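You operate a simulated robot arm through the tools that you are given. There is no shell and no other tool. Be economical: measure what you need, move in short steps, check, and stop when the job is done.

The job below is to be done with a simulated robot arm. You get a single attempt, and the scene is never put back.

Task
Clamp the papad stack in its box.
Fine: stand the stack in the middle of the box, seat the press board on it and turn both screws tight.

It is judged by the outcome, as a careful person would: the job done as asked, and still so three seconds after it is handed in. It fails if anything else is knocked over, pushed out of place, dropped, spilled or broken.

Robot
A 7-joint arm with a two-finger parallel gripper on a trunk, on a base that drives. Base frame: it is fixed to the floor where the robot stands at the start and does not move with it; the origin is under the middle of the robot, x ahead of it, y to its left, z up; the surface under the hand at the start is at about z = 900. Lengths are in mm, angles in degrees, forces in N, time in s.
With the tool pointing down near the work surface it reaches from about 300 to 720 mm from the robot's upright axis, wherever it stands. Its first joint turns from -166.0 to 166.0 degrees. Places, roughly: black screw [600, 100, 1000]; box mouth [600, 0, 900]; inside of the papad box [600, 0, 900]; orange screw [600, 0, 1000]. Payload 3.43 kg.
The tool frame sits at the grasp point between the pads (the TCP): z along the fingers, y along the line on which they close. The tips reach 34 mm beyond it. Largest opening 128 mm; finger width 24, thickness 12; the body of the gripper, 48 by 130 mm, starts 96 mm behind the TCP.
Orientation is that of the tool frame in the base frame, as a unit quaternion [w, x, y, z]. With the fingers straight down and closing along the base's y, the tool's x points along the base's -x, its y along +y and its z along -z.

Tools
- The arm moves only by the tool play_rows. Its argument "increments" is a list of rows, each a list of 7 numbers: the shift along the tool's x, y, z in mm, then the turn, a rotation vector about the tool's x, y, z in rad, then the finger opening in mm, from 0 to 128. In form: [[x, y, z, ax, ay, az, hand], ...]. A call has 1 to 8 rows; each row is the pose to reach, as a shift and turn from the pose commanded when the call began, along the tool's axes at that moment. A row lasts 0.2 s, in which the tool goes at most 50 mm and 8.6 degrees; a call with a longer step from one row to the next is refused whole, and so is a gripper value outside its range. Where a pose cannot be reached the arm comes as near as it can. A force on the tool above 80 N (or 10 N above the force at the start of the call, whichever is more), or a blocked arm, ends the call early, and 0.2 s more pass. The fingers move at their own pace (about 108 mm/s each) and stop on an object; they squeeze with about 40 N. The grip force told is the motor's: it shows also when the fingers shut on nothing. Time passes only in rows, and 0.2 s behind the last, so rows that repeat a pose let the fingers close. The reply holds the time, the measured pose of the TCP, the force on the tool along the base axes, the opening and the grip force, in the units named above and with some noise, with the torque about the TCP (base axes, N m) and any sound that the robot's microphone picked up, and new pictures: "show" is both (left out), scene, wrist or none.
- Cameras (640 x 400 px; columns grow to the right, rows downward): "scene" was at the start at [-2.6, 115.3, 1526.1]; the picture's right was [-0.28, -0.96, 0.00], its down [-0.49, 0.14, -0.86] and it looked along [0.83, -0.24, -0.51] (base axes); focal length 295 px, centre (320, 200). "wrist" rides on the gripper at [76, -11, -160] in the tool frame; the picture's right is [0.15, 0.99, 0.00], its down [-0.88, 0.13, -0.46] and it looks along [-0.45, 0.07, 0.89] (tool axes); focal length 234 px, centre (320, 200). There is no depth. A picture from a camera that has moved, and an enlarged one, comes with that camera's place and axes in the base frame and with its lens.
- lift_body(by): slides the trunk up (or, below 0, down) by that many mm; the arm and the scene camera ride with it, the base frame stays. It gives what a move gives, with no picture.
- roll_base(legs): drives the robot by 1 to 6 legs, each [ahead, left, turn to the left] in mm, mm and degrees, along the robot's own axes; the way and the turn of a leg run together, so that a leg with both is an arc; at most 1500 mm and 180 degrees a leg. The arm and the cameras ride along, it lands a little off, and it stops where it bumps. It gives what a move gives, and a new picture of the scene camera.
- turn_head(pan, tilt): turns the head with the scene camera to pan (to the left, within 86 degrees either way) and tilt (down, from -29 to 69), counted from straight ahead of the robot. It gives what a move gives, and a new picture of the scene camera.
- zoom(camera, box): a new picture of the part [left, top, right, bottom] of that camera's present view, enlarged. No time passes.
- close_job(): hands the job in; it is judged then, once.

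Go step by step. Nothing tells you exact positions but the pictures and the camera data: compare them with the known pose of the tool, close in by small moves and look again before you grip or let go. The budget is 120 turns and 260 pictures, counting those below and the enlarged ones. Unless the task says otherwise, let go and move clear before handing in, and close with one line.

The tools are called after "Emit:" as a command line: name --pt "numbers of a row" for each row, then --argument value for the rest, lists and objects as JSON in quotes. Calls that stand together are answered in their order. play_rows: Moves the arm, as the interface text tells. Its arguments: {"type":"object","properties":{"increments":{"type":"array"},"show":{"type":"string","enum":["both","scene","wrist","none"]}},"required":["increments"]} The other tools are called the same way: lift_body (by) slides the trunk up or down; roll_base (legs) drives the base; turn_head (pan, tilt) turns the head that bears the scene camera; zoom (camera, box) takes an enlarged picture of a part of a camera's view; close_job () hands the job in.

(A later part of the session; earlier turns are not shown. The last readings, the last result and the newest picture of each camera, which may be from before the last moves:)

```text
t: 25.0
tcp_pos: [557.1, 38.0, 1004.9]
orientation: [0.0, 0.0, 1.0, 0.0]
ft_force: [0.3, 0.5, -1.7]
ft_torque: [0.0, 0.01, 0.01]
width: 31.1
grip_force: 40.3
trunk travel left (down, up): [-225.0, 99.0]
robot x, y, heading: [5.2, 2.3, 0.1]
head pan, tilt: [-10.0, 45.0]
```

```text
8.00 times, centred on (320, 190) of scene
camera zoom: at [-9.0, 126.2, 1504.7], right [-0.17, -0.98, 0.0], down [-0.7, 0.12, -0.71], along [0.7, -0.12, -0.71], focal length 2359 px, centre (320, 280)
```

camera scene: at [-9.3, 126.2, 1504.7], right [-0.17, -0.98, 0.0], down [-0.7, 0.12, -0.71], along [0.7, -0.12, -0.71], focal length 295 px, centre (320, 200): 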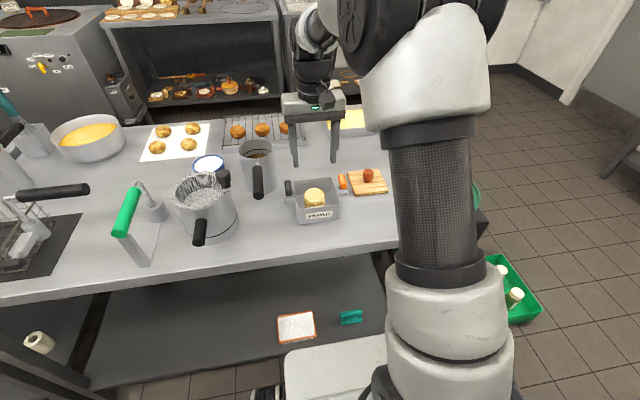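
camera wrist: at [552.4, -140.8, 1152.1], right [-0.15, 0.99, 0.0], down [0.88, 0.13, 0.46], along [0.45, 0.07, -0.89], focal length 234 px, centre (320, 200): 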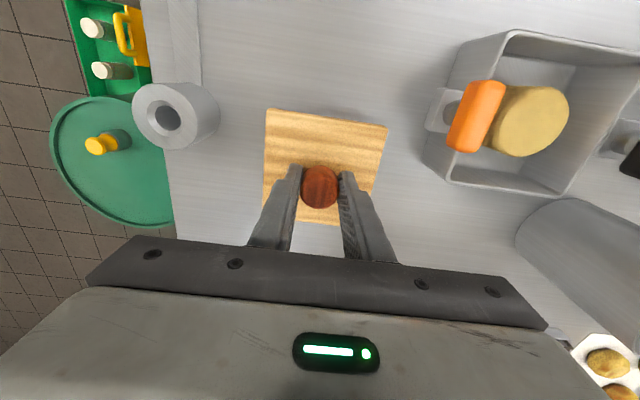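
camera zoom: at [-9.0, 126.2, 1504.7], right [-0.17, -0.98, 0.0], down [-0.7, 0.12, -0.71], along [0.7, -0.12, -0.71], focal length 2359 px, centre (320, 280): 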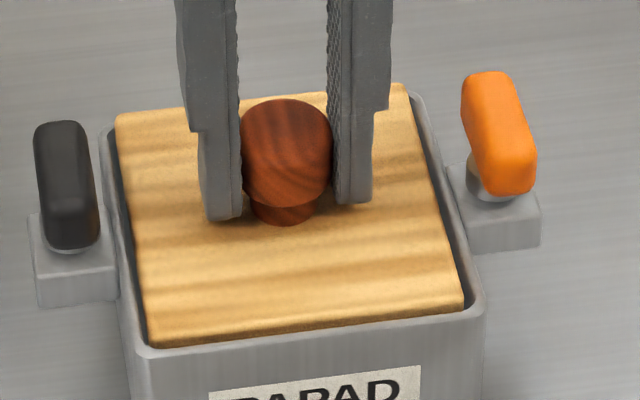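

No contact this time: it's entering the box. Continuing down.

Emit:
play_rows --pt "0 0 2 0 0 0 20" --pt "0 0 4 0 0 0 20" --pt "0 0 5 0 0 0 20" --pt "0 0 5 0 0 0 20" --show "none"

Emit:
play_rows --pt "0 0 1.5 0 0 0 20" --pt "0 0 3 0 0 0 20" --pt "0 0 3 0 0 0 20" --show "none"

```text
t: 26.0
tcp_pos: [555.6, 36.8, 1000.1]
orientation: [0.003, 0.0, 1.0, 0.0]
ft_force: [-1.1, -0.2, 26.1]
ft_torque: [0.01, 0.78, 0.06]
width: 31.0
grip_force: 39.7
trunk travel left (down, up): [-225.0, 99.0]
robot x, y, heading: [2.8, 2.1, -0.1]
head pan, tilt: [-10.0, 45.0]
```

```text
t: 26.8
tcp_pos: [558.4, 38.0, 998.5]
orientation: [0.004, -0.001, 1.0, 0.0]
ft_force: [6.8, -2.9, 31.2]
ft_torque: [-0.09, 0.22, 0.02]
width: 31.0
grip_force: 40.2
trunk travel left (down, up): [-225.0, 99.0]
robot x, y, heading: [-1.8, 3.5, 0.2]
head pan, tilt: [-10.0, 45.0]
```

Emit:
zoom --camera "wrist" --box '[220, 80, 420, 205]'

Emit:
zoom --camera "scene" --box '[280, 165, 360, 215]'

```text
3.20 times, centred on (320, 142) of wrist
camera zoom: at [480.3, 27.5, 1156.9], right [-0.15, 0.99, 0.0], down [0.88, 0.13, 0.46], along [0.46, 0.07, -0.89], focal length 749 px, centre (320, 384)
```

zoom: 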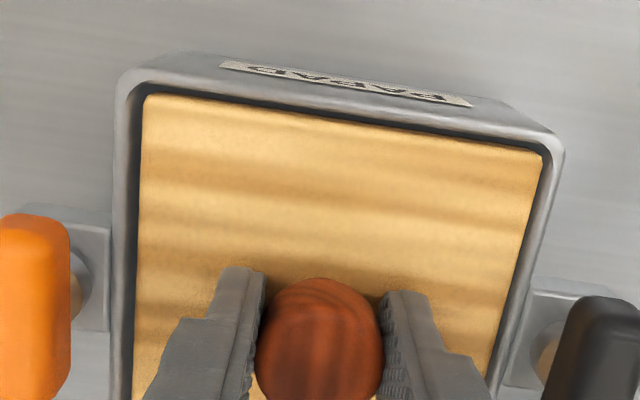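

```text
8.00 times, centred on (320, 190) of scene
camera zoom: at [-10.7, 125.8, 1504.9], right [-0.17, -0.98, 0.0], down [-0.7, 0.12, -0.71], along [0.7, -0.12, -0.71], focal length 2359 px, centre (320, 280)
```

zoom: 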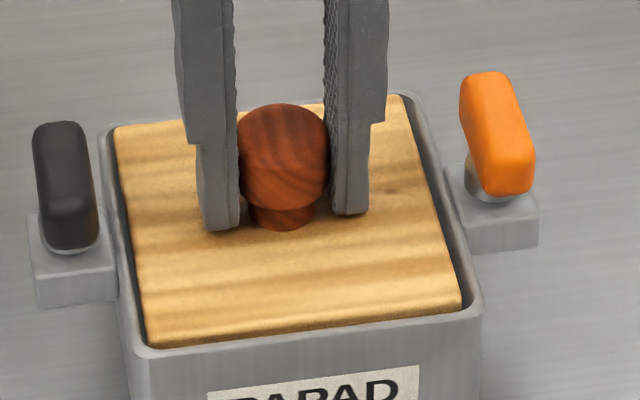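

The board is down on the stack, level within the rim. Relieving the load, releasing the knob and rising.

Emit:
play_rows --pt "0 0 -3 0 0 0 20" --pt "0 0 -3 0 0 0 45" --pt "0 0 -3 0 0 0 60" --pt "0 0 -3 0 0 0 60" --pt "0 0 -30 0 0 0 60" --pt "0 0 -75 0 0 0 60" --pt "0 0 -120 0 0 0 60" --pt "0 0 -120 0 0 0 60" --show "none"

Emit:
zoom --camera "wrist" --box '[200, 70, 440, 220]'

Emit:
zoom --camera "scene" --box '[280, 165, 360, 215]'

```text
t: 28.6
tcp_pos: [555.9, 38.0, 1116.0]
orientation: [0.0, 0.0, 1.0, 0.001]
ft_force: [0.5, 0.1, -0.2]
ft_torque: [0.01, -0.02, -0.02]
width: 60.0
grip_force: 0.0
trunk travel left (down, up): [-225.0, 99.0]
robot x, y, heading: [-0.5, 0.3, -0.1]
head pan, tilt: [-10.0, 45.0]
```

```text
2.67 times, centred on (320, 145) of wrist
camera zoom: at [480.2, 26.6, 1274.7], right [-0.15, 0.99, 0.0], down [0.88, 0.13, 0.46], along [0.45, 0.07, -0.89], focal length 624 px, centre (320, 347)
```

zoom: 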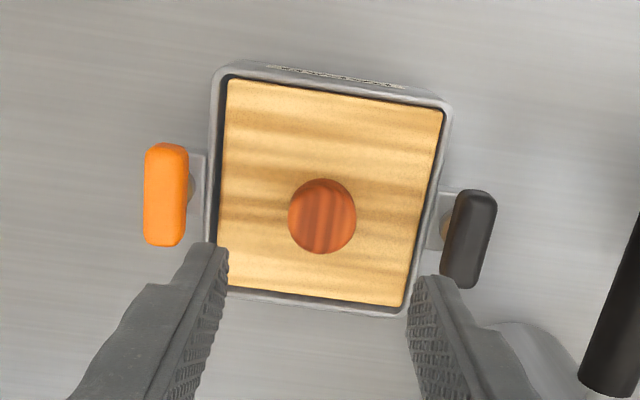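

```text
8.00 times, centred on (320, 190) of scene
camera zoom: at [-9.3, 126.2, 1504.7], right [-0.17, -0.98, 0.0], down [-0.7, 0.12, -0.71], along [0.7, -0.12, -0.71], focal length 2359 px, centre (320, 280)
```

zoom: 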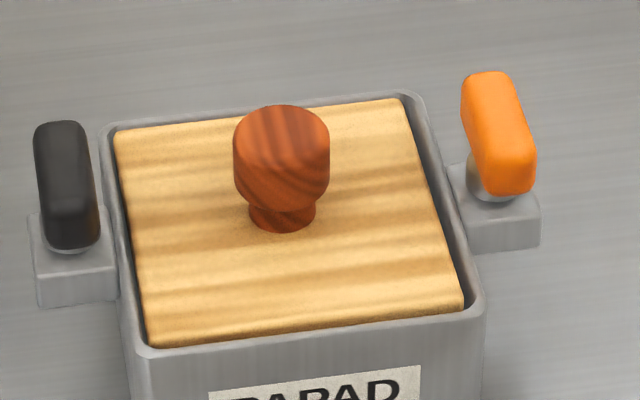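

The board is seated inside the rim. Now the screws: orange wing at about (555,-32), black at about (553,108), tops near z 996, wings along x. Moving above the orange one.

Emit:
play_rows --pt "0 -35 0 0 0 0 50" --pt "0 -70 0 0 0 0 50" --pt "0 -70 45 0 0 0 50" --pt "0 -70 60 0 0 0 50" --pt "0 -70 60 0 0 0 50" --show "none"

Emit:
zoom --camera "wrist" --box '[200, 70, 440, 220]'

Emit:
zoom --camera "scene" --box '[290, 145, 386, 205]'

```text
t: 29.8
tcp_pos: [557.6, -31.2, 1056.2]
orientation: [0.0, 0.0, 1.0, 0.001]
ft_force: [0.0, 0.2, 0.4]
ft_torque: [0.03, 0.01, 0.01]
width: 49.9
grip_force: 0.0
trunk travel left (down, up): [-225.0, 99.0]
robot x, y, heading: [3.9, -2.7, 0.0]
head pan, tilt: [-10.0, 45.0]
```

```text
2.67 times, centred on (320, 145) of wrist
camera zoom: at [480.7, -42.5, 1214.6], right [-0.15, 0.99, 0.0], down [0.88, 0.13, 0.46], along [0.45, 0.07, -0.89], focal length 624 px, centre (320, 347)
```

zoom: 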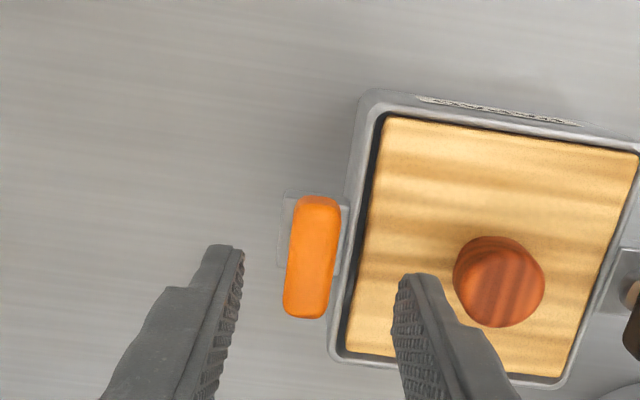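

```text
6.67 times, centred on (338, 175) of scene
camera zoom: at [-9.1, 126.2, 1504.7], right [-0.17, -0.98, 0.0], down [-0.7, 0.12, -0.71], along [0.7, -0.12, -0.71], focal length 1966 px, centre (200, 367)
```

zoom: 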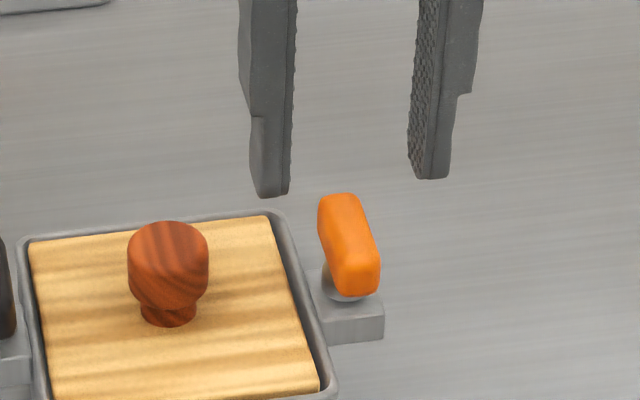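

Orange wing centre refined to (557,-33), wing spanning z ≈980–995. Descending so the tips stay ~6 mm above the rim, then closing on the wing.

Emit:
play_rows --pt "0 -1.8 30 0 0 0 50" --pt "0 -1.8 50 0 0 0 50" --pt "0 -1.8 57.5 0 0 0 50" --pt "0 -1.8 57.5 0 0 0 50" --show "none"

Emit:
zoom --camera "wrist" --box '[200, 100, 440, 250]'

Emit:
zoom --camera "scene" --box '[290, 145, 386, 205]'

```text
t: 30.8
tcp_pos: [557.0, -33.4, 999.6]
orientation: [0.0, 0.0, 1.0, 0.0]
ft_force: [0.3, 0.4, -1.2]
ft_torque: [0.0, 0.0, 0.03]
width: 50.0
grip_force: 0.0
trunk travel left (down, up): [-225.0, 99.0]
robot x, y, heading: [-0.6, -0.3, -0.0]
head pan, tilt: [-10.0, 45.0]
```

```text
2.67 times, centred on (320, 175) of wrist
camera zoom: at [481.0, -43.9, 1158.0], right [-0.15, 0.99, 0.0], down [0.88, 0.13, 0.46], along [0.45, 0.07, -0.89], focal length 624 px, centre (320, 267)
```

zoom: 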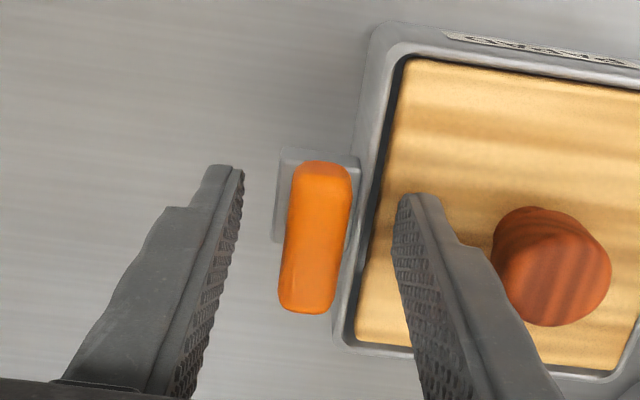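

```text
6.67 times, centred on (338, 175) of scene
camera zoom: at [-9.1, 126.2, 1504.7], right [-0.17, -0.98, 0.0], down [-0.7, 0.12, -0.71], along [0.7, -0.12, -0.71], focal length 1966 px, centre (200, 367)
```

zoom: 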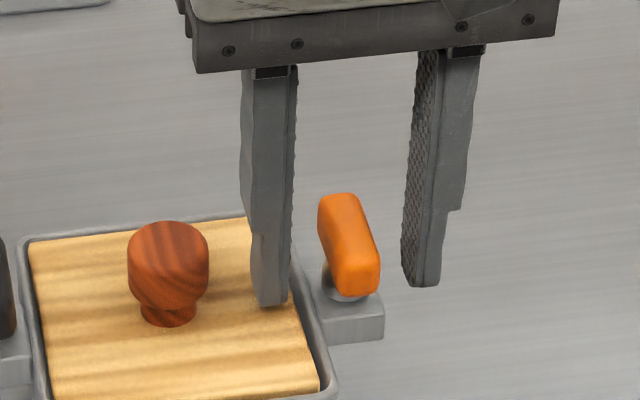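

The wing is centred between the fingers. Closing on it.

Emit:
play_rows --pt "-0.5 -0.6 0 0 0 0 40" --pt "-0.5 -0.6 0 0 0 0 26" --pt "-0.5 -0.6 0 0 0 0 14" --pt "-0.5 -0.6 0 0 0 0 10" --pt "-0.5 -0.6 0 0 0 0 10" --show "none"

Emit:
zoom --camera "scene" --box '[270, 145, 366, 205]'

```text
t: 32.0
tcp_pos: [557.4, -34.5, 1000.0]
orientation: [0.0, 0.0, 1.0, 0.0]
ft_force: [0.1, -2.7, -0.1]
ft_torque: [-0.04, 0.08, -0.02]
width: 17.7
grip_force: 39.5
trunk travel left (down, up): [-225.0, 99.0]
robot x, y, heading: [-0.9, -4.1, -0.1]
head pan, tilt: [-10.0, 45.0]
```

```text
6.67 times, centred on (318, 175) of scene
camera zoom: at [-9.1, 125.9, 1504.8], right [-0.17, -0.98, 0.0], down [-0.7, 0.12, -0.71], along [0.7, -0.12, -0.71], focal length 1966 px, centre (333, 367)
```

zoom: 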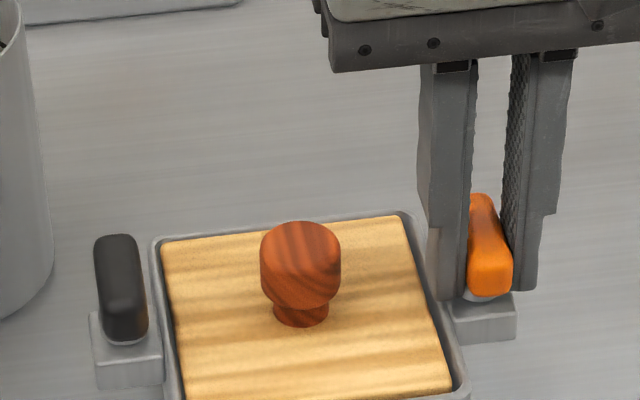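

Gripped (17.7 mm). Turning clockwise from above by a small amount first, watching torque.

Emit:
play_rows --pt "0 0 0 0 0 0.1 10" --pt "0 0 0 0 0 0.2 10" --pt "0 0 0 0 0 0.3 10" --pt "0 0 0 0 0 0.3 10" --show "none"

Emit:
zoom --camera "scene" --box '[270, 145, 366, 205]'

```text
t: 33.0
tcp_pos: [556.1, -33.6, 999.8]
orientation: [0.0, 0.149, 0.989, 0.0]
ft_force: [-0.6, 1.9, 0.1]
ft_torque: [-0.09, -0.43, 0.02]
width: 17.4
grip_force: 40.2
trunk travel left (down, up): [-225.0, 99.0]
robot x, y, heading: [1.1, -3.7, -0.1]
head pan, tilt: [-10.0, 45.0]
```

```text
6.67 times, centred on (318, 175) of scene
camera zoom: at [-9.1, 126.4, 1504.7], right [-0.17, -0.98, 0.0], down [-0.7, 0.12, -0.71], along [0.7, -0.12, -0.71], focal length 1966 px, centre (333, 367)
```

zoom: 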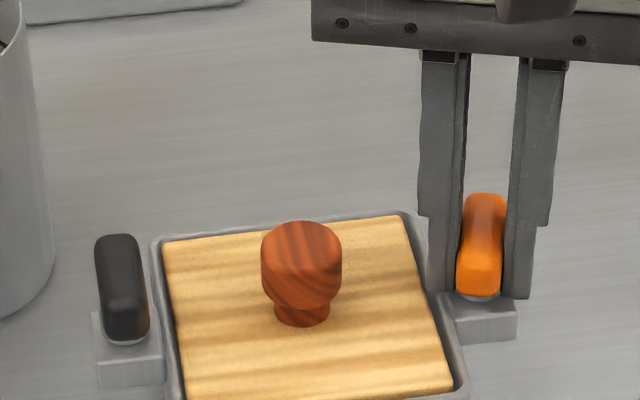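

It turns freely clockwise and the box stays still. Continuing.

Emit:
play_rows --pt "0 0 0 0 0 0.14 10" --pt "0 0 0 0 0 0.28 10" --pt "0 0 0 0 0 0.42 10" --pt "0 0 0 0 0 0.56 10" --pt "0 0 0 0 0 0.7 10" --pt "0 0 0 0 0 0.84 10" --pt "0 0 0 0 0 0.84 10" --show "none"

Emit:
zoom --camera "scene" --box '[270, 145, 366, 205]'

```text
t: 34.6
tcp_pos: [558.3, -33.5, 999.6]
orientation: [0.001, 0.54, 0.842, 0.0]
ft_force: [2.8, 6.9, 8.1]
ft_torque: [0.04, -0.01, -0.05]
width: 17.7
grip_force: 40.2
trunk travel left (down, up): [-225.0, 99.0]
robot x, y, heading: [-0.2, -2.2, -0.2]
head pan, tilt: [-10.0, 45.0]
```

```text
6.67 times, centred on (318, 175) of scene
camera zoom: at [-9.5, 127.0, 1504.7], right [-0.17, -0.98, 0.0], down [-0.7, 0.12, -0.71], along [0.7, -0.12, -0.71], focal length 1966 px, centre (333, 367)
```

zoom: 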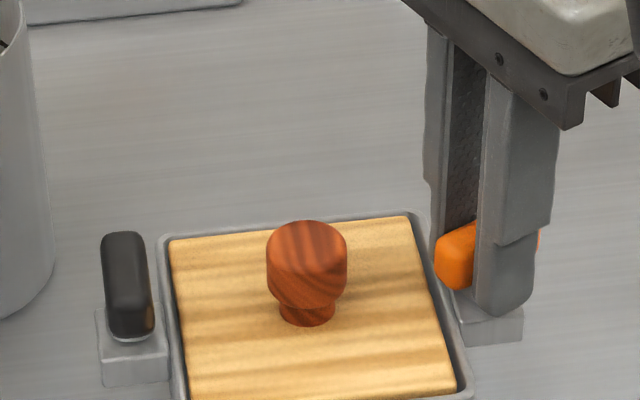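

There's a small load (7 N sideways, 8 N up). I'll check the close-up before continuing.

Emit:
zoom --camera "wrist" --box '[180, 50, 500, 250]'

Emit:
play_rows --pt "0.9 0.4 -1 0 0 0 10" --pt "0.9 0.4 -1.5 0 0 0 10" --pt "0.9 0.4 -1.5 0 0 0 10" --show "none"

Emit:
zoom --camera "scene" --box '[302, 160, 366, 200]'

```text
2.00 times, centred on (340, 150) of wrist
camera zoom: at [515.4, 31.1, 1157.9], right [0.84, 0.55, 0.0], down [0.48, -0.75, 0.46], along [0.25, -0.38, -0.89], focal length 468 px, centre (280, 300)
```

zoom: 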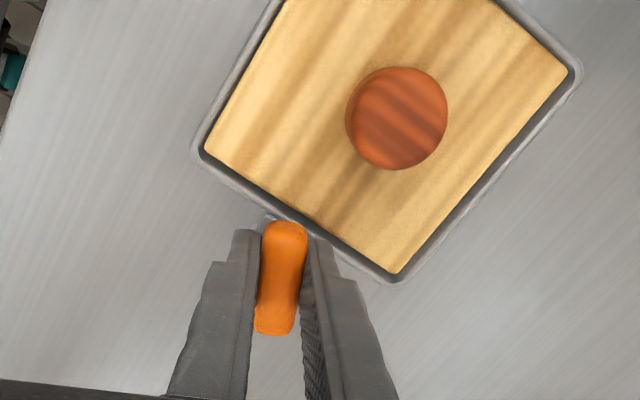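

```text
t: 35.4
tcp_pos: [557.4, -34.1, 999.9]
orientation: [-0.001, 0.54, 0.841, -0.001]
ft_force: [2.4, 1.3, 0.0]
ft_torque: [-0.7, -0.62, -0.05]
width: 17.7
grip_force: 39.6
trunk travel left (down, up): [-225.0, 99.0]
robot x, y, heading: [-0.7, -1.3, -0.3]
head pan, tilt: [-10.0, 45.0]
```

```text
10.00 times, centred on (334, 180) of scene
camera zoom: at [-8.4, 126.4, 1504.5], right [-0.17, -0.98, 0.0], down [-0.7, 0.12, -0.71], along [0.7, -0.12, -0.71], focal length 2949 px, centre (180, 400)
```

zoom: 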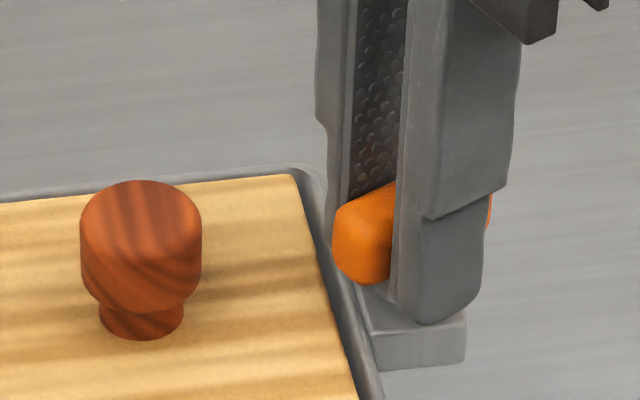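

Loads have relaxed. Continuing to turn.

Emit:
play_rows --pt "0 0 0 0 0 0.14 10" --pt "0 0 0 0 0 0.28 10" --pt "0 0 0 0 0 0.42 10" --pt "0 0 0 0 0 0.56 10" --pt "0 0 0 0 0 0.7 10" --pt "0 0 0 0 0 0.7 10" --show "none"

Emit:
zoom --camera "scene" --box '[270, 145, 366, 205]'

```text
t: 36.8
tcp_pos: [557.9, -32.4, 999.7]
orientation: [-0.001, 0.796, 0.605, 0.0]
ft_force: [-0.8, 1.3, -0.3]
ft_torque: [-0.68, 0.06, 0.18]
width: 18.0
grip_force: 39.9
trunk travel left (down, up): [-225.0, 99.0]
robot x, y, heading: [-2.5, -0.3, -0.1]
head pan, tilt: [-10.0, 45.0]
```

```text
6.67 times, centred on (318, 175) of scene
camera zoom: at [-8.1, 126.3, 1504.7], right [-0.17, -0.98, 0.0], down [-0.7, 0.12, -0.71], along [0.7, -0.12, -0.71], focal length 1966 px, centre (333, 367)
```

zoom: 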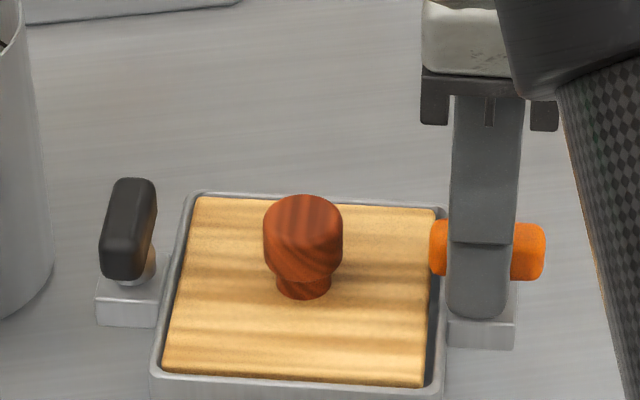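

The wing turned freely for about a quarter turn, then hit its stop and the whole box yawed ≈15° clockwise with it (wing ≈90° relative to the box). So the orange screw is at its stop. I'll release it, rise and view; I'll straighten the box at the end by gripping its walls.

Emit:
play_rows --pt "0 0 0 0 0 0 24" --pt "0 0 0 0 0 0 30" --pt "0 0 -15 0 0 0 30" --pt "0 0 -60 0 0 0 34" --pt "0 0 -105 0 0 0 50" --pt "0 0 -105 0 0 0 50" --show "none"

Emit:
zoom --camera "scene" --box '[270, 145, 366, 205]'

Emit:
zoom --camera "wrist" --box '[160, 0, 480, 200]'

```text
t: 38.2
tcp_pos: [558.1, -32.8, 1105.0]
orientation: [0.001, 0.796, 0.606, 0.0]
ft_force: [-0.2, -0.4, -0.6]
ft_torque: [0.0, -0.03, 0.03]
width: 50.3
grip_force: 0.0
trunk travel left (down, up): [-225.0, 99.0]
robot x, y, heading: [-1.0, 0.7, 0.0]
head pan, tilt: [-10.0, 45.0]
```

```text
6.67 times, centred on (318, 175) of scene
camera zoom: at [-9.2, 126.2, 1504.7], right [-0.17, -0.98, 0.0], down [-0.7, 0.12, -0.71], along [0.7, -0.12, -0.71], focal length 1966 px, centre (333, 367)
```

zoom: 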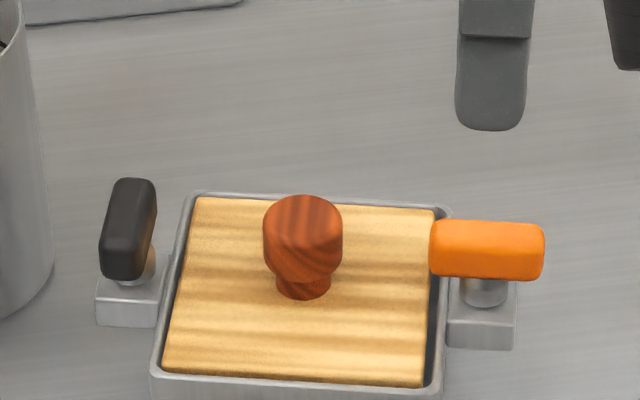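

```text
2.00 times, centred on (320, 100) of wrist
camera zoom: at [566.8, 43.5, 1264.4], right [0.99, -0.12, 0.0], down [-0.11, -0.88, 0.46], along [-0.06, -0.45, -0.89], focal length 468 px, centre (320, 400)
```

zoom: 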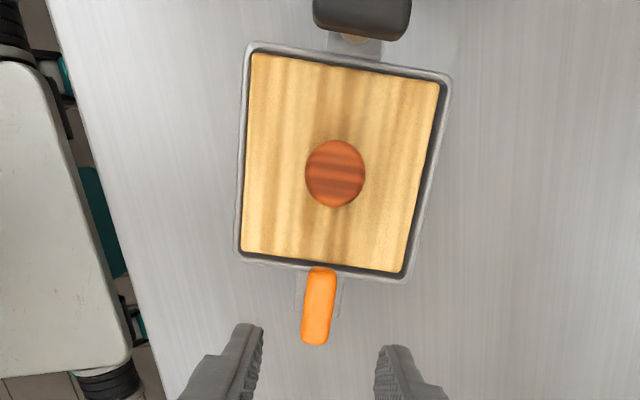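

Orange wing stays perpendicular to the box side. Now to the black screw: by geometry at about (594,103), its wing yawed ≈15°. Rotating the hand back and moving over it.

Emit:
play_rows --pt "20 0 0 0 0 -0.14 50" --pt "40 -1 0 0 0 -0.28 50" --pt "60 -1 0 0 0 -0.42 50" --pt "80 -1 0 0 0 -0.56 50" --pt "100 -2 0 0 0 -0.7 50" --pt "120 -2 0 0 0 -0.84 50" --pt "139.9 -2.5 0 0 0 -0.98 50" --pt "139.9 -2.5 0 0 0 -1.12 50" --show "none"

Emit:
play_rows --pt "0 0 10 0 0 -0.14 50" --pt "0 0 20 0 0 -0.28 50" --pt "0 0 30 0 0 -0.42 50" --pt "0 0 40 0 0 -0.455 50" --pt "0 0 40 0 0 -0.455 50" --show "none"

Emit:
zoom --camera "wrist" --box '[160, 50, 480, 250]'

Emit:
zoom --camera "scene" --box '[260, 145, 356, 205]'

```text
t: 40.0
tcp_pos: [592.2, 101.2, 1106.3]
orientation: [0.0, 0.352, 0.936, 0.0]
ft_force: [-0.5, 0.3, 0.5]
ft_torque: [-0.01, -0.01, -0.02]
width: 49.9
grip_force: 0.0
trunk travel left (down, up): [-225.0, 99.0]
robot x, y, heading: [0.7, 1.8, 0.0]
head pan, tilt: [-10.0, 45.0]
```

```text
t: 41.2
tcp_pos: [592.0, 101.9, 1066.4]
orientation: [-0.001, 0.132, 0.991, 0.0]
ft_force: [-0.4, 0.4, -0.2]
ft_torque: [0.01, 0.0, 0.01]
width: 50.0
grip_force: 0.2
trunk travel left (down, up): [-225.0, 99.0]
robot x, y, heading: [2.5, -1.9, 0.0]
head pan, tilt: [-10.0, 45.0]
```

```text
2.00 times, centred on (320, 150) of wrist
camera zoom: at [515.3, 111.5, 1224.3], right [0.12, 0.99, 0.0], down [0.88, -0.1, 0.46], along [0.45, -0.05, -0.89], focal length 468 px, centre (320, 300)
```

zoom: 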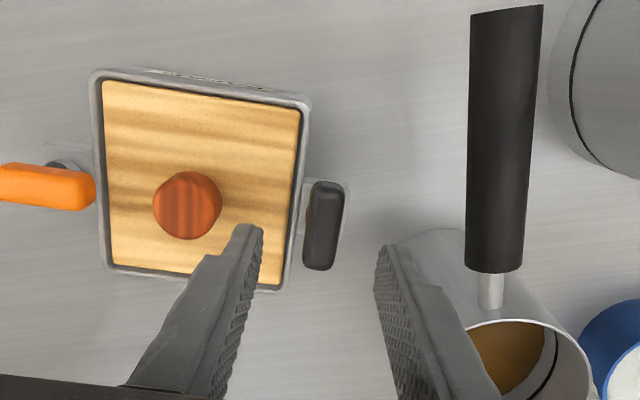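

```text
6.67 times, centred on (308, 175) of scene
camera zoom: at [-9.1, 126.2, 1504.7], right [-0.17, -0.98, 0.0], down [-0.7, 0.12, -0.71], along [0.7, -0.12, -0.71], focal length 1966 px, centre (400, 367)
```

zoom: 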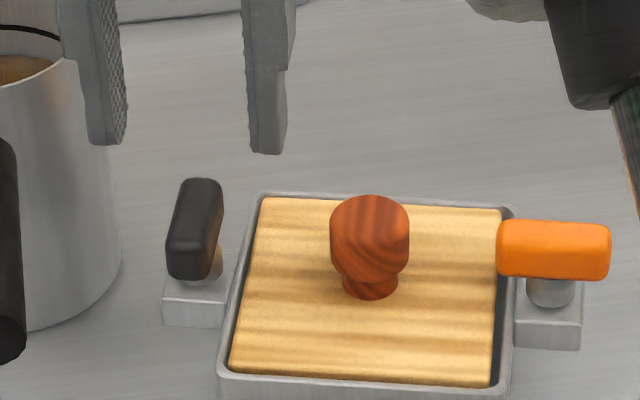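

Black wing centre is at about (592,104.5), pointing ≈14° clockwise of x; the mug is well clear. Shifting 2.6 mm in y and descending.

Emit:
play_rows --pt "0.7 2.5 30 0 0 0 50" --pt "0.7 2.5 55 0 0 0 50" --pt "0.7 2.5 66 0 0 0 50" --pt "0.7 2.5 66 0 0 0 50" --show "none"

Emit:
zoom --camera "wrist" --box '[200, 100, 440, 250]'

Emit:
zoom --camera "scene" --box '[260, 145, 356, 205]'

```text
t: 42.2
tcp_pos: [592.2, 104.8, 998.5]
orientation: [0.001, 0.133, 0.991, 0.0]
ft_force: [-0.4, 0.1, -0.3]
ft_torque: [0.03, -0.03, 0.0]
width: 49.9
grip_force: 0.2
trunk travel left (down, up): [-225.0, 99.0]
robot x, y, heading: [-2.6, -0.4, 0.1]
head pan, tilt: [-10.0, 45.0]
```

```text
2.67 times, centred on (320, 175) of wrist
camera zoom: at [516.0, 114.7, 1158.0], right [0.12, 0.99, 0.0], down [0.88, -0.1, 0.46], along [0.45, -0.05, -0.89], focal length 624 px, centre (320, 267)
```

zoom: 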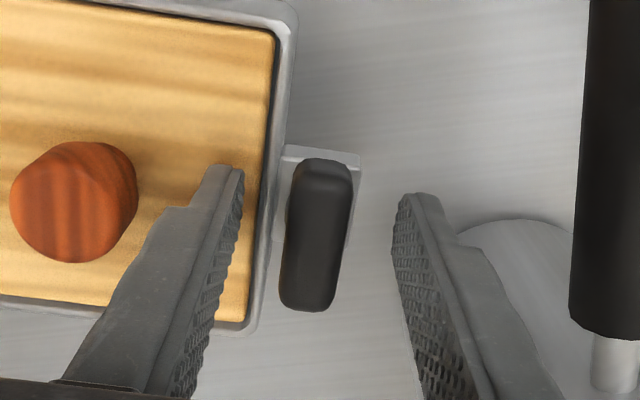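

```text
6.67 times, centred on (308, 175) of scene
camera zoom: at [-9.1, 126.2, 1504.7], right [-0.17, -0.98, 0.0], down [-0.7, 0.12, -0.71], along [0.7, -0.12, -0.71], focal length 1966 px, centre (400, 367)
```

zoom: 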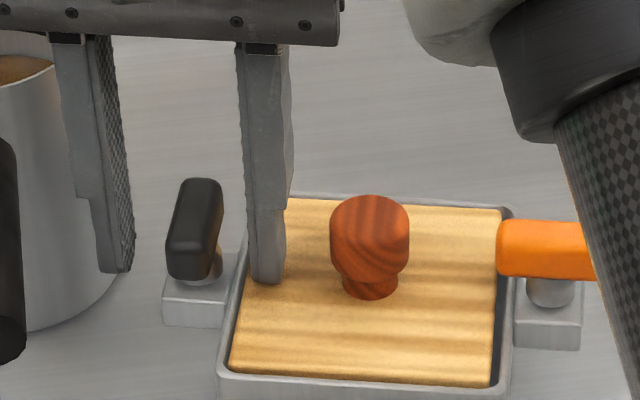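

The relative geometry matches the orange approach exactly. Closing on the black wing.

Emit:
play_rows --pt "0 0 0 0 0 0 40" --pt "0 0 0 0 0 0 26" --pt "0 0 0 0 0 0 14" --pt "0 0 0 0 0 0 10" --pt "0 0 0 0 0 0 10" --show "none"

Emit:
play_rows --pt "0 0 0 0 0 0.14 10" --pt "0 0 0 0 0 0.28 10" --pt "0 0 0 0 0 0.42 10" --pt "0 0 0 0 0 0.56 10" --pt "0 0 0 0 0 0.7 10" --pt "0 0 0 0 0 0.84 10" --pt "0 0 0 0 0 0.84 10" --show "none"

Emit:
zoom --camera "scene" --box '[260, 145, 356, 205]'

```text
t: 43.4
tcp_pos: [591.9, 103.6, 1000.3]
orientation: [0.0, 0.132, 0.991, 0.0]
ft_force: [-0.5, -4.9, -0.8]
ft_torque: [-0.07, 0.0, 0.01]
width: 17.4
grip_force: 39.9
trunk travel left (down, up): [-225.0, 99.0]
robot x, y, heading: [1.5, -2.7, 0.2]
head pan, tilt: [-10.0, 45.0]
```

```text
t: 45.0
tcp_pos: [592.6, 104.9, 1000.1]
orientation: [0.001, 0.525, 0.851, 0.001]
ft_force: [3.2, 2.3, -0.7]
ft_torque: [-0.26, -0.19, 0.04]
width: 17.7
grip_force: 40.3
trunk travel left (down, up): [-225.0, 99.0]
robot x, y, heading: [-0.7, -0.9, -0.1]
head pan, tilt: [-10.0, 45.0]
```

```text
6.67 times, centred on (308, 175) of scene
camera zoom: at [-8.8, 126.5, 1504.8], right [-0.17, -0.98, 0.0], down [-0.7, 0.12, -0.71], along [0.7, -0.12, -0.71], focal length 1966 px, centre (400, 367)
```

zoom: 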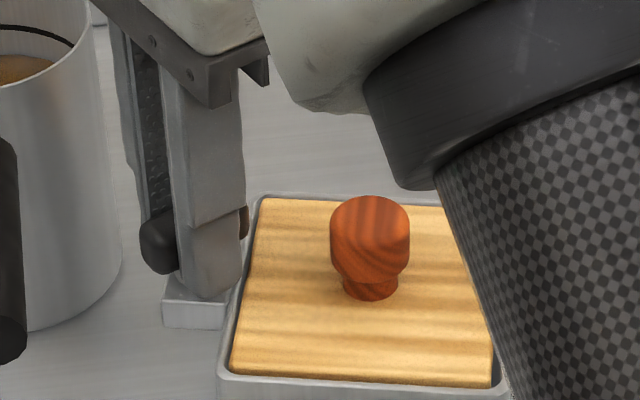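

The box hasn't moved; wing at ≈48° relative. Continuing toward 90°, in steps.

Emit:
play_rows --pt "0 0 0 0 0 0.14 10" --pt "0 0 0 0 0 0.28 10" --pt "0 0 0 0 0 0.42 10" --pt "0 0 0 0 0 0.56 10" --pt "0 0 0 0 0 0.62 10" --pt "0 0 0 0 0 0.62 10" --show "none"

Emit:
zoom --camera "scene" --box '[260, 145, 356, 205]'

Emit:
play_rows --pt "0 0 0 0 0 0.07 10" --pt "0 0 0 0 0 0.14 10" --pt "0 0 0 0 0 0.14 10" --show "none"

Emit:
zoom --camera "scene" --box '[260, 145, 356, 205]'

```text
t: 46.4
tcp_pos: [592.3, 105.0, 998.7]
orientation: [0.001, 0.76, 0.65, 0.001]
ft_force: [4.4, 5.2, 3.3]
ft_torque: [0.71, -0.15, 0.03]
width: 17.4
grip_force: 39.5
trunk travel left (down, up): [-225.0, 99.0]
robot x, y, heading: [-3.5, -2.5, 0.1]
head pan, tilt: [-10.0, 45.0]
```

```text
6.67 times, centred on (308, 175) of scene
camera zoom: at [-8.9, 126.5, 1504.7], right [-0.17, -0.98, 0.0], down [-0.7, 0.12, -0.71], along [0.7, -0.12, -0.71], focal length 1966 px, centre (400, 367)
```

zoom: 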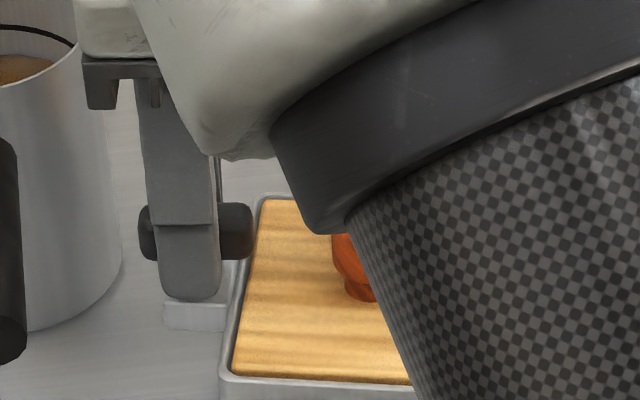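

```text
t: 47.2
tcp_pos: [592.0, 101.9, 998.9]
orientation: [0.001, 0.804, 0.595, -0.001]
ft_force: [2.6, -3.6, 1.6]
ft_torque: [0.68, -0.24, 0.22]
width: 17.8
grip_force: 40.6
trunk travel left (down, up): [-225.0, 99.0]
robot x, y, heading: [-0.1, 3.2, -0.2]
head pan, tilt: [-10.0, 45.0]
```

```text
6.67 times, centred on (308, 175) of scene
camera zoom: at [-9.0, 125.7, 1504.8], right [-0.17, -0.98, 0.0], down [-0.7, 0.12, -0.71], along [0.7, -0.12, -0.71], focal length 1966 px, centre (400, 367)
```

zoom: 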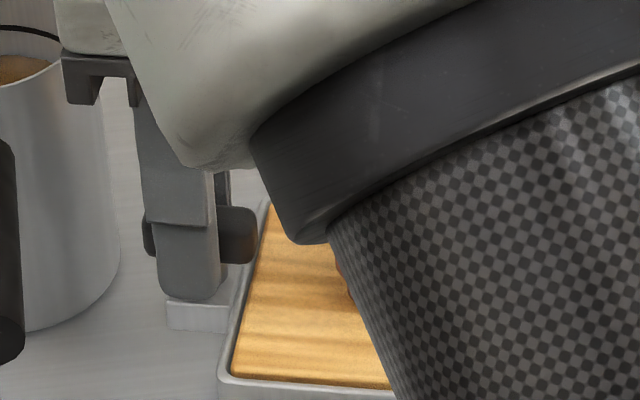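

Torque about z jumps to 0.22 at ≈90° relative and the box just begins to move: the black screw is at its stop too. Releasing and rising.

Emit:
play_rows --pt "0 0 0 0 0 0 24" --pt "0 0 0 0 0 0 30" --pt "0 0 -15 0 0 0 30" --pt "0 0 -60 0 0 0 34" --pt "0 0 -105 0 0 0 50" --pt "0 0 -150 0 0 0 50" --pt "0 0 -150 0 0 0 50" --show "none"

Emit:
play_rows --pt "-35 10 0 0 0 0 128" --pt "-68 18 0 0 0 0 128" --pt "-68 18 0 0 0 0 128" --pt "-68 18 0 0 0 0 128"

Emit:
zoom --camera "scene" --box '[260, 145, 356, 205]'

Emit:
zoom --camera "wrist" --box '[160, 50, 480, 250]'

```text
t: 48.8
tcp_pos: [593.1, 104.8, 1150.6]
orientation: [0.001, 0.803, 0.595, 0.001]
ft_force: [-0.5, 0.0, -0.7]
ft_torque: [-0.05, 0.0, -0.02]
width: 49.8
grip_force: 0.1
trunk travel left (down, up): [-225.0, 99.0]
robot x, y, heading: [1.5, -0.5, -0.1]
head pan, tilt: [-10.0, 45.0]
```

```text
t: 49.8
tcp_pos: [591.3, 35.0, 1150.1]
orientation: [0.0, 0.802, 0.597, 0.0]
ft_force: [-0.1, -0.9, -0.3]
ft_torque: [-0.02, 0.0, 0.02]
width: 127.8
grip_force: 0.1
trunk travel left (down, up): [-225.0, 99.0]
robot x, y, heading: [0.2, 0.1, -0.5]
head pan, tilt: [-10.0, 45.0]
camera scene: at [-9.1, 126.2, 1504.7], right [-0.17, -0.98, 0.0], down [-0.7, 0.12, -0.71], along [0.7, -0.12, -0.71], focal length 295 px, centre (320, 200)
camera wrist: at [601.8, 111.3, 1310.3], right [0.99, -0.15, 0.0], down [-0.13, -0.88, 0.46], along [-0.07, -0.45, -0.89], focal length 234 px, centre (320, 200)
```

scene: 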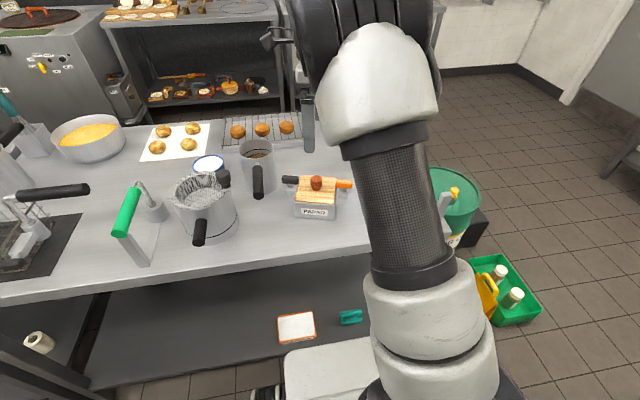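
wrist: 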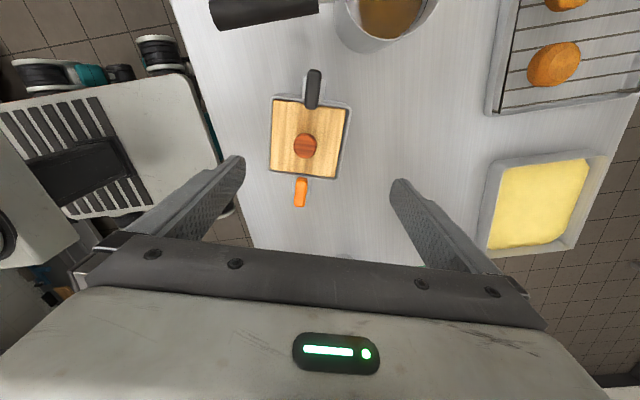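

```text
6.67 times, centred on (308, 175) of scene
camera zoom: at [-9.1, 126.2, 1504.7], right [-0.17, -0.98, 0.0], down [-0.7, 0.12, -0.71], along [0.7, -0.12, -0.71], focal length 1966 px, centre (400, 367)
```

zoom: 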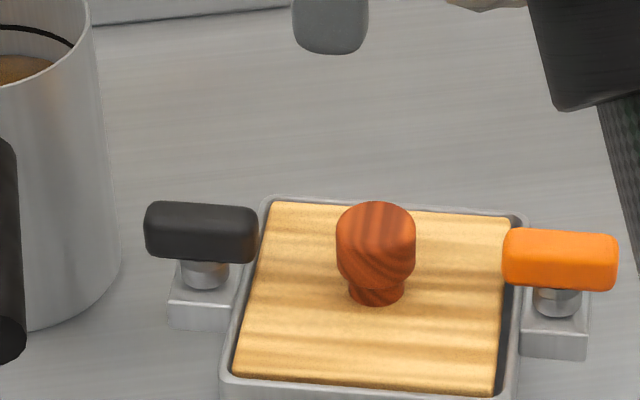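

```text
2.00 times, centred on (320, 150) of wrist
camera zoom: at [601.8, 111.3, 1310.3], right [0.99, -0.15, 0.0], down [-0.13, -0.88, 0.46], along [-0.07, -0.45, -0.89], focal length 468 px, centre (320, 300)
```

zoom: 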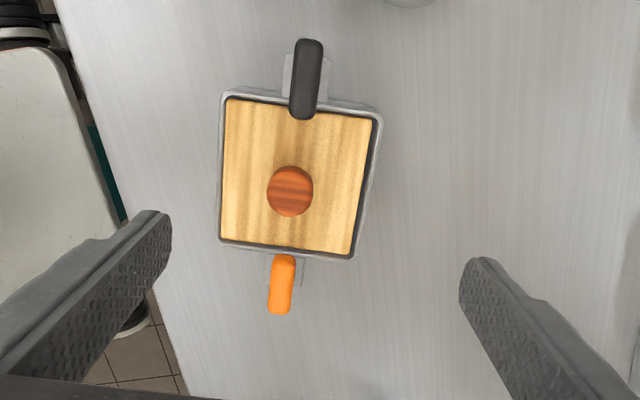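

Both wings sit square across the lugs. Now I'll straighten the box: its centre is ≈(572,36), yaw ≈16.5° clockwise, and the hand is already at 106.7°, so the fingers will close on its front and back walls. First centring above it.

Emit:
play_rows --pt "-4.6 -18.8 30 0 0 0 128" --pt "-4.6 -18.8 70 0 0 0 128" --pt "-4.6 -18.8 100 0 0 0 128" --pt "-4.6 -18.8 100 0 0 0 128"

Emit:
zoom --camera "scene" --box '[260, 145, 356, 205]'

```text
t: 50.8
tcp_pos: [571.1, 33.7, 1048.1]
orientation: [0.0, 0.804, 0.595, 0.0]
ft_force: [-0.4, -0.1, -0.3]
ft_torque: [-0.05, 0.0, -0.01]
width: 128.2
grip_force: 0.1
trunk travel left (down, up): [-225.0, 99.0]
robot x, y, heading: [3.3, 2.5, -0.0]
head pan, tilt: [-10.0, 45.0]
camera scene: at [-9.1, 126.2, 1504.7], right [-0.17, -0.98, 0.0], down [-0.7, 0.12, -0.71], along [0.7, -0.12, -0.71], focal length 295 px, centre (320, 200)
camera wrist: at [583.3, 110.4, 1206.9], right [0.99, -0.15, 0.0], down [-0.13, -0.88, 0.46], along [-0.07, -0.45, -0.89], focal length 234 px, centre (320, 200)
```

scene: 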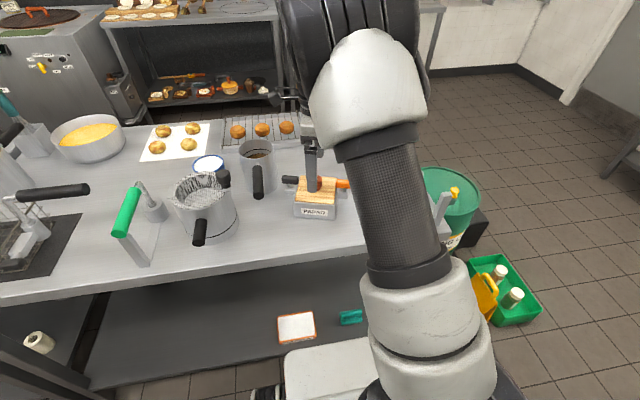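
wrist: 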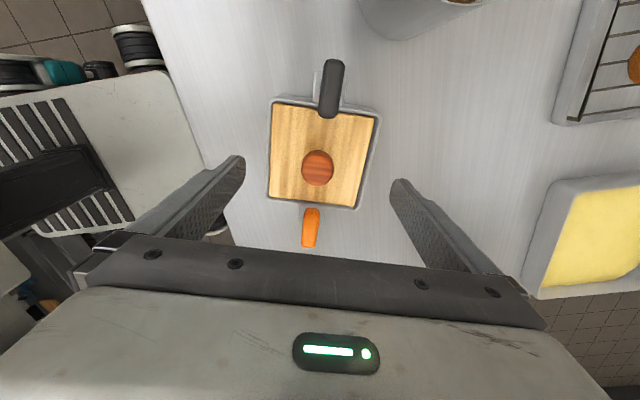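

```text
6.67 times, centred on (308, 175) of scene
camera zoom: at [-9.1, 126.2, 1504.7], right [-0.17, -0.98, 0.0], down [-0.7, 0.12, -0.71], along [0.7, -0.12, -0.71], focal length 1966 px, centre (400, 367)
```

zoom: 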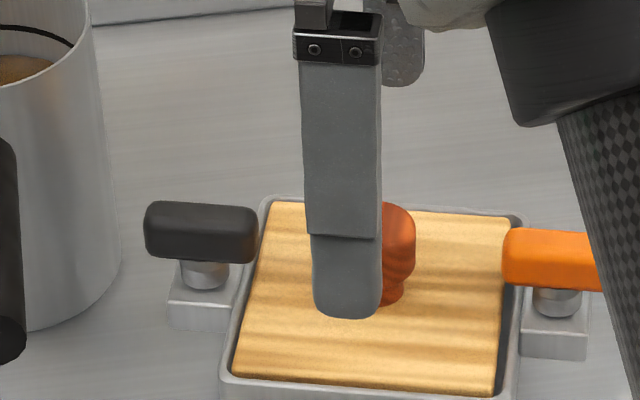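

The hand is within ~2 mm of the box centre. Descending with the fingers outside the front and rear walls.

Emit:
play_rows --pt "0 -1 30 0 0 0 128" --pt "0 -1 60 0 0 0 128" --pt "0 -1 60 0 0 0 128"

Emit:
zoom --camera "scene" --box '[260, 145, 372, 215]'

```text
t: 51.6
tcp_pos: [570.2, 34.6, 990.4]
orientation: [0.0, 0.803, 0.596, 0.0]
ft_force: [0.4, -0.4, -0.6]
ft_torque: [0.02, 0.01, 0.03]
width: 128.3
grip_force: 0.1
trunk travel left (down, up): [-225.0, 99.0]
robot x, y, heading: [-0.4, -4.7, -0.1]
head pan, tilt: [-10.0, 45.0]
camera scene: at [-9.0, 126.2, 1504.7], right [-0.17, -0.98, 0.0], down [-0.7, 0.12, -0.71], along [0.7, -0.12, -0.71], focal length 295 px, centre (320, 200)
camera wrist: at [581.6, 111.0, 1148.7], right [0.99, -0.15, 0.0], down [-0.13, -0.88, 0.46], along [-0.07, -0.45, -0.89], focal length 234 px, centre (320, 200)
```

scene: 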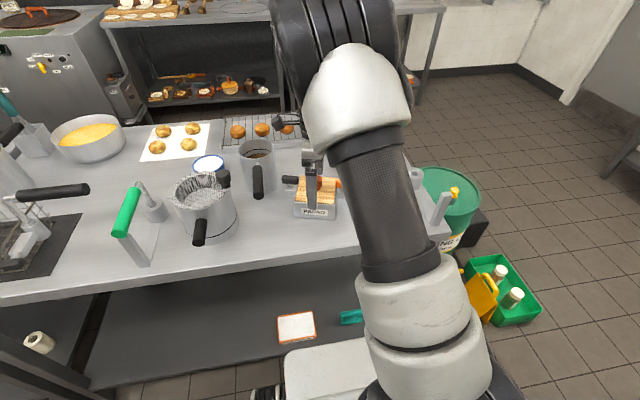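
wrist: 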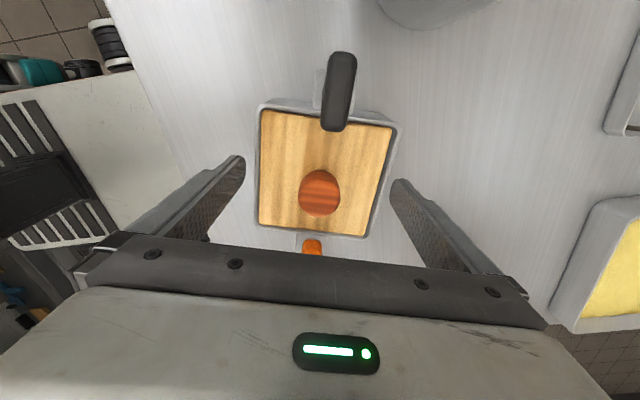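

```text
5.71 times, centred on (316, 180) of scene
camera zoom: at [-9.0, 126.2, 1504.7], right [-0.17, -0.98, 0.0], down [-0.7, 0.12, -0.71], along [0.7, -0.12, -0.71], focal length 1685 px, centre (343, 314)
```

zoom: 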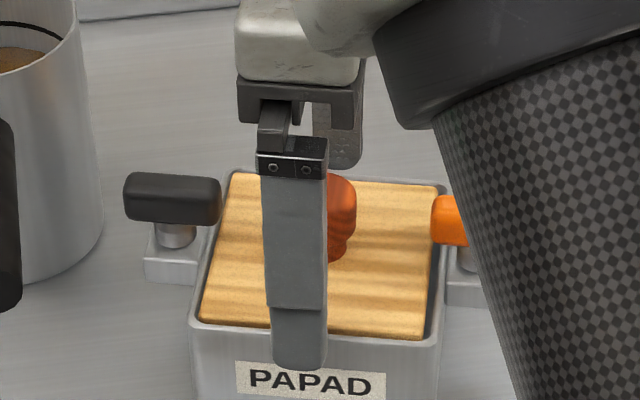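

Both fingertips clear the walls by ~6–10 mm. Going down to z ≈ 944 and closing gently.

Emit:
play_rows --pt "0 0.8 20 0 0 0 128" --pt "0 0.8 38 0 0 0 128" --pt "0 0.8 46 0 0 0 128" --pt "0 0.8 46 0 0 0 128" --show "none"

Emit:
play_rows --pt "0 0 0 0 0 0 122" --pt "0 0 0 0 0 0 116" --pt "0 0 0 0 0 0 112" --pt "0 0 0 0 0 0 106" --pt "0 0 0 0 0 0 106"

```text
t: 52.6
tcp_pos: [571.9, 35.0, 945.1]
orientation: [0.0, 0.803, 0.595, 0.0]
ft_force: [-0.3, 0.8, 0.9]
ft_torque: [0.01, 0.02, 0.03]
width: 127.9
grip_force: 0.1
trunk travel left (down, up): [-225.0, 99.0]
robot x, y, heading: [-4.1, -2.2, -0.0]
head pan, tilt: [-10.0, 45.0]
```

```text
t: 53.8
tcp_pos: [571.1, 34.1, 944.5]
orientation: [0.0, 0.804, 0.595, 0.001]
ft_force: [6.0, -1.1, 0.7]
ft_torque: [-0.05, -0.35, 0.06]
width: 116.1
grip_force: 40.1
trunk travel left (down, up): [-225.0, 99.0]
robot x, y, heading: [-0.3, -2.2, 0.3]
head pan, tilt: [-10.0, 45.0]
camera scene: at [-8.6, 126.1, 1504.8], right [-0.17, -0.98, 0.0], down [-0.7, 0.12, -0.71], along [0.7, -0.12, -0.71], focal length 295 px, centre (320, 200)
camera wrist: at [582.2, 111.1, 1103.0], right [0.99, -0.15, 0.0], down [-0.13, -0.88, 0.46], along [-0.07, -0.45, -0.89], focal length 234 px, centre (320, 200)
```

scene: 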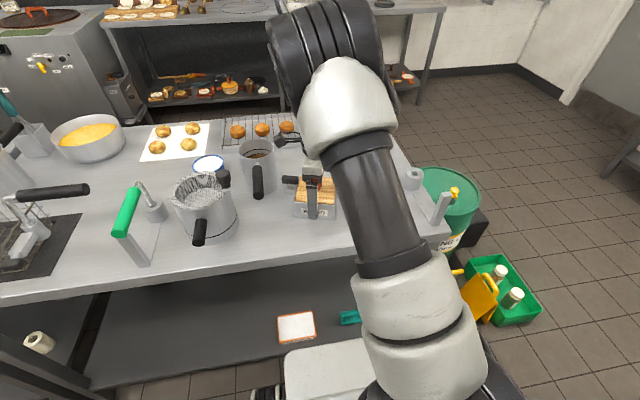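
wrist: 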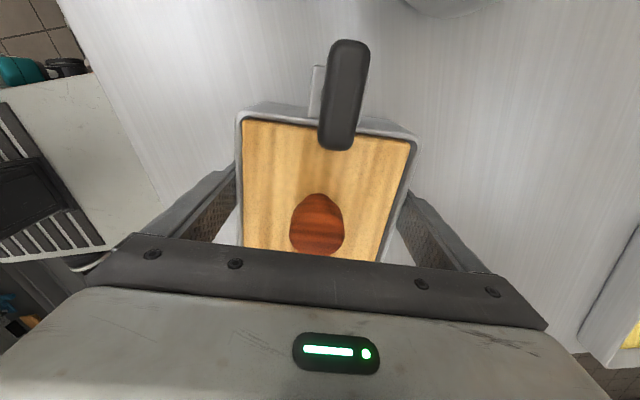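

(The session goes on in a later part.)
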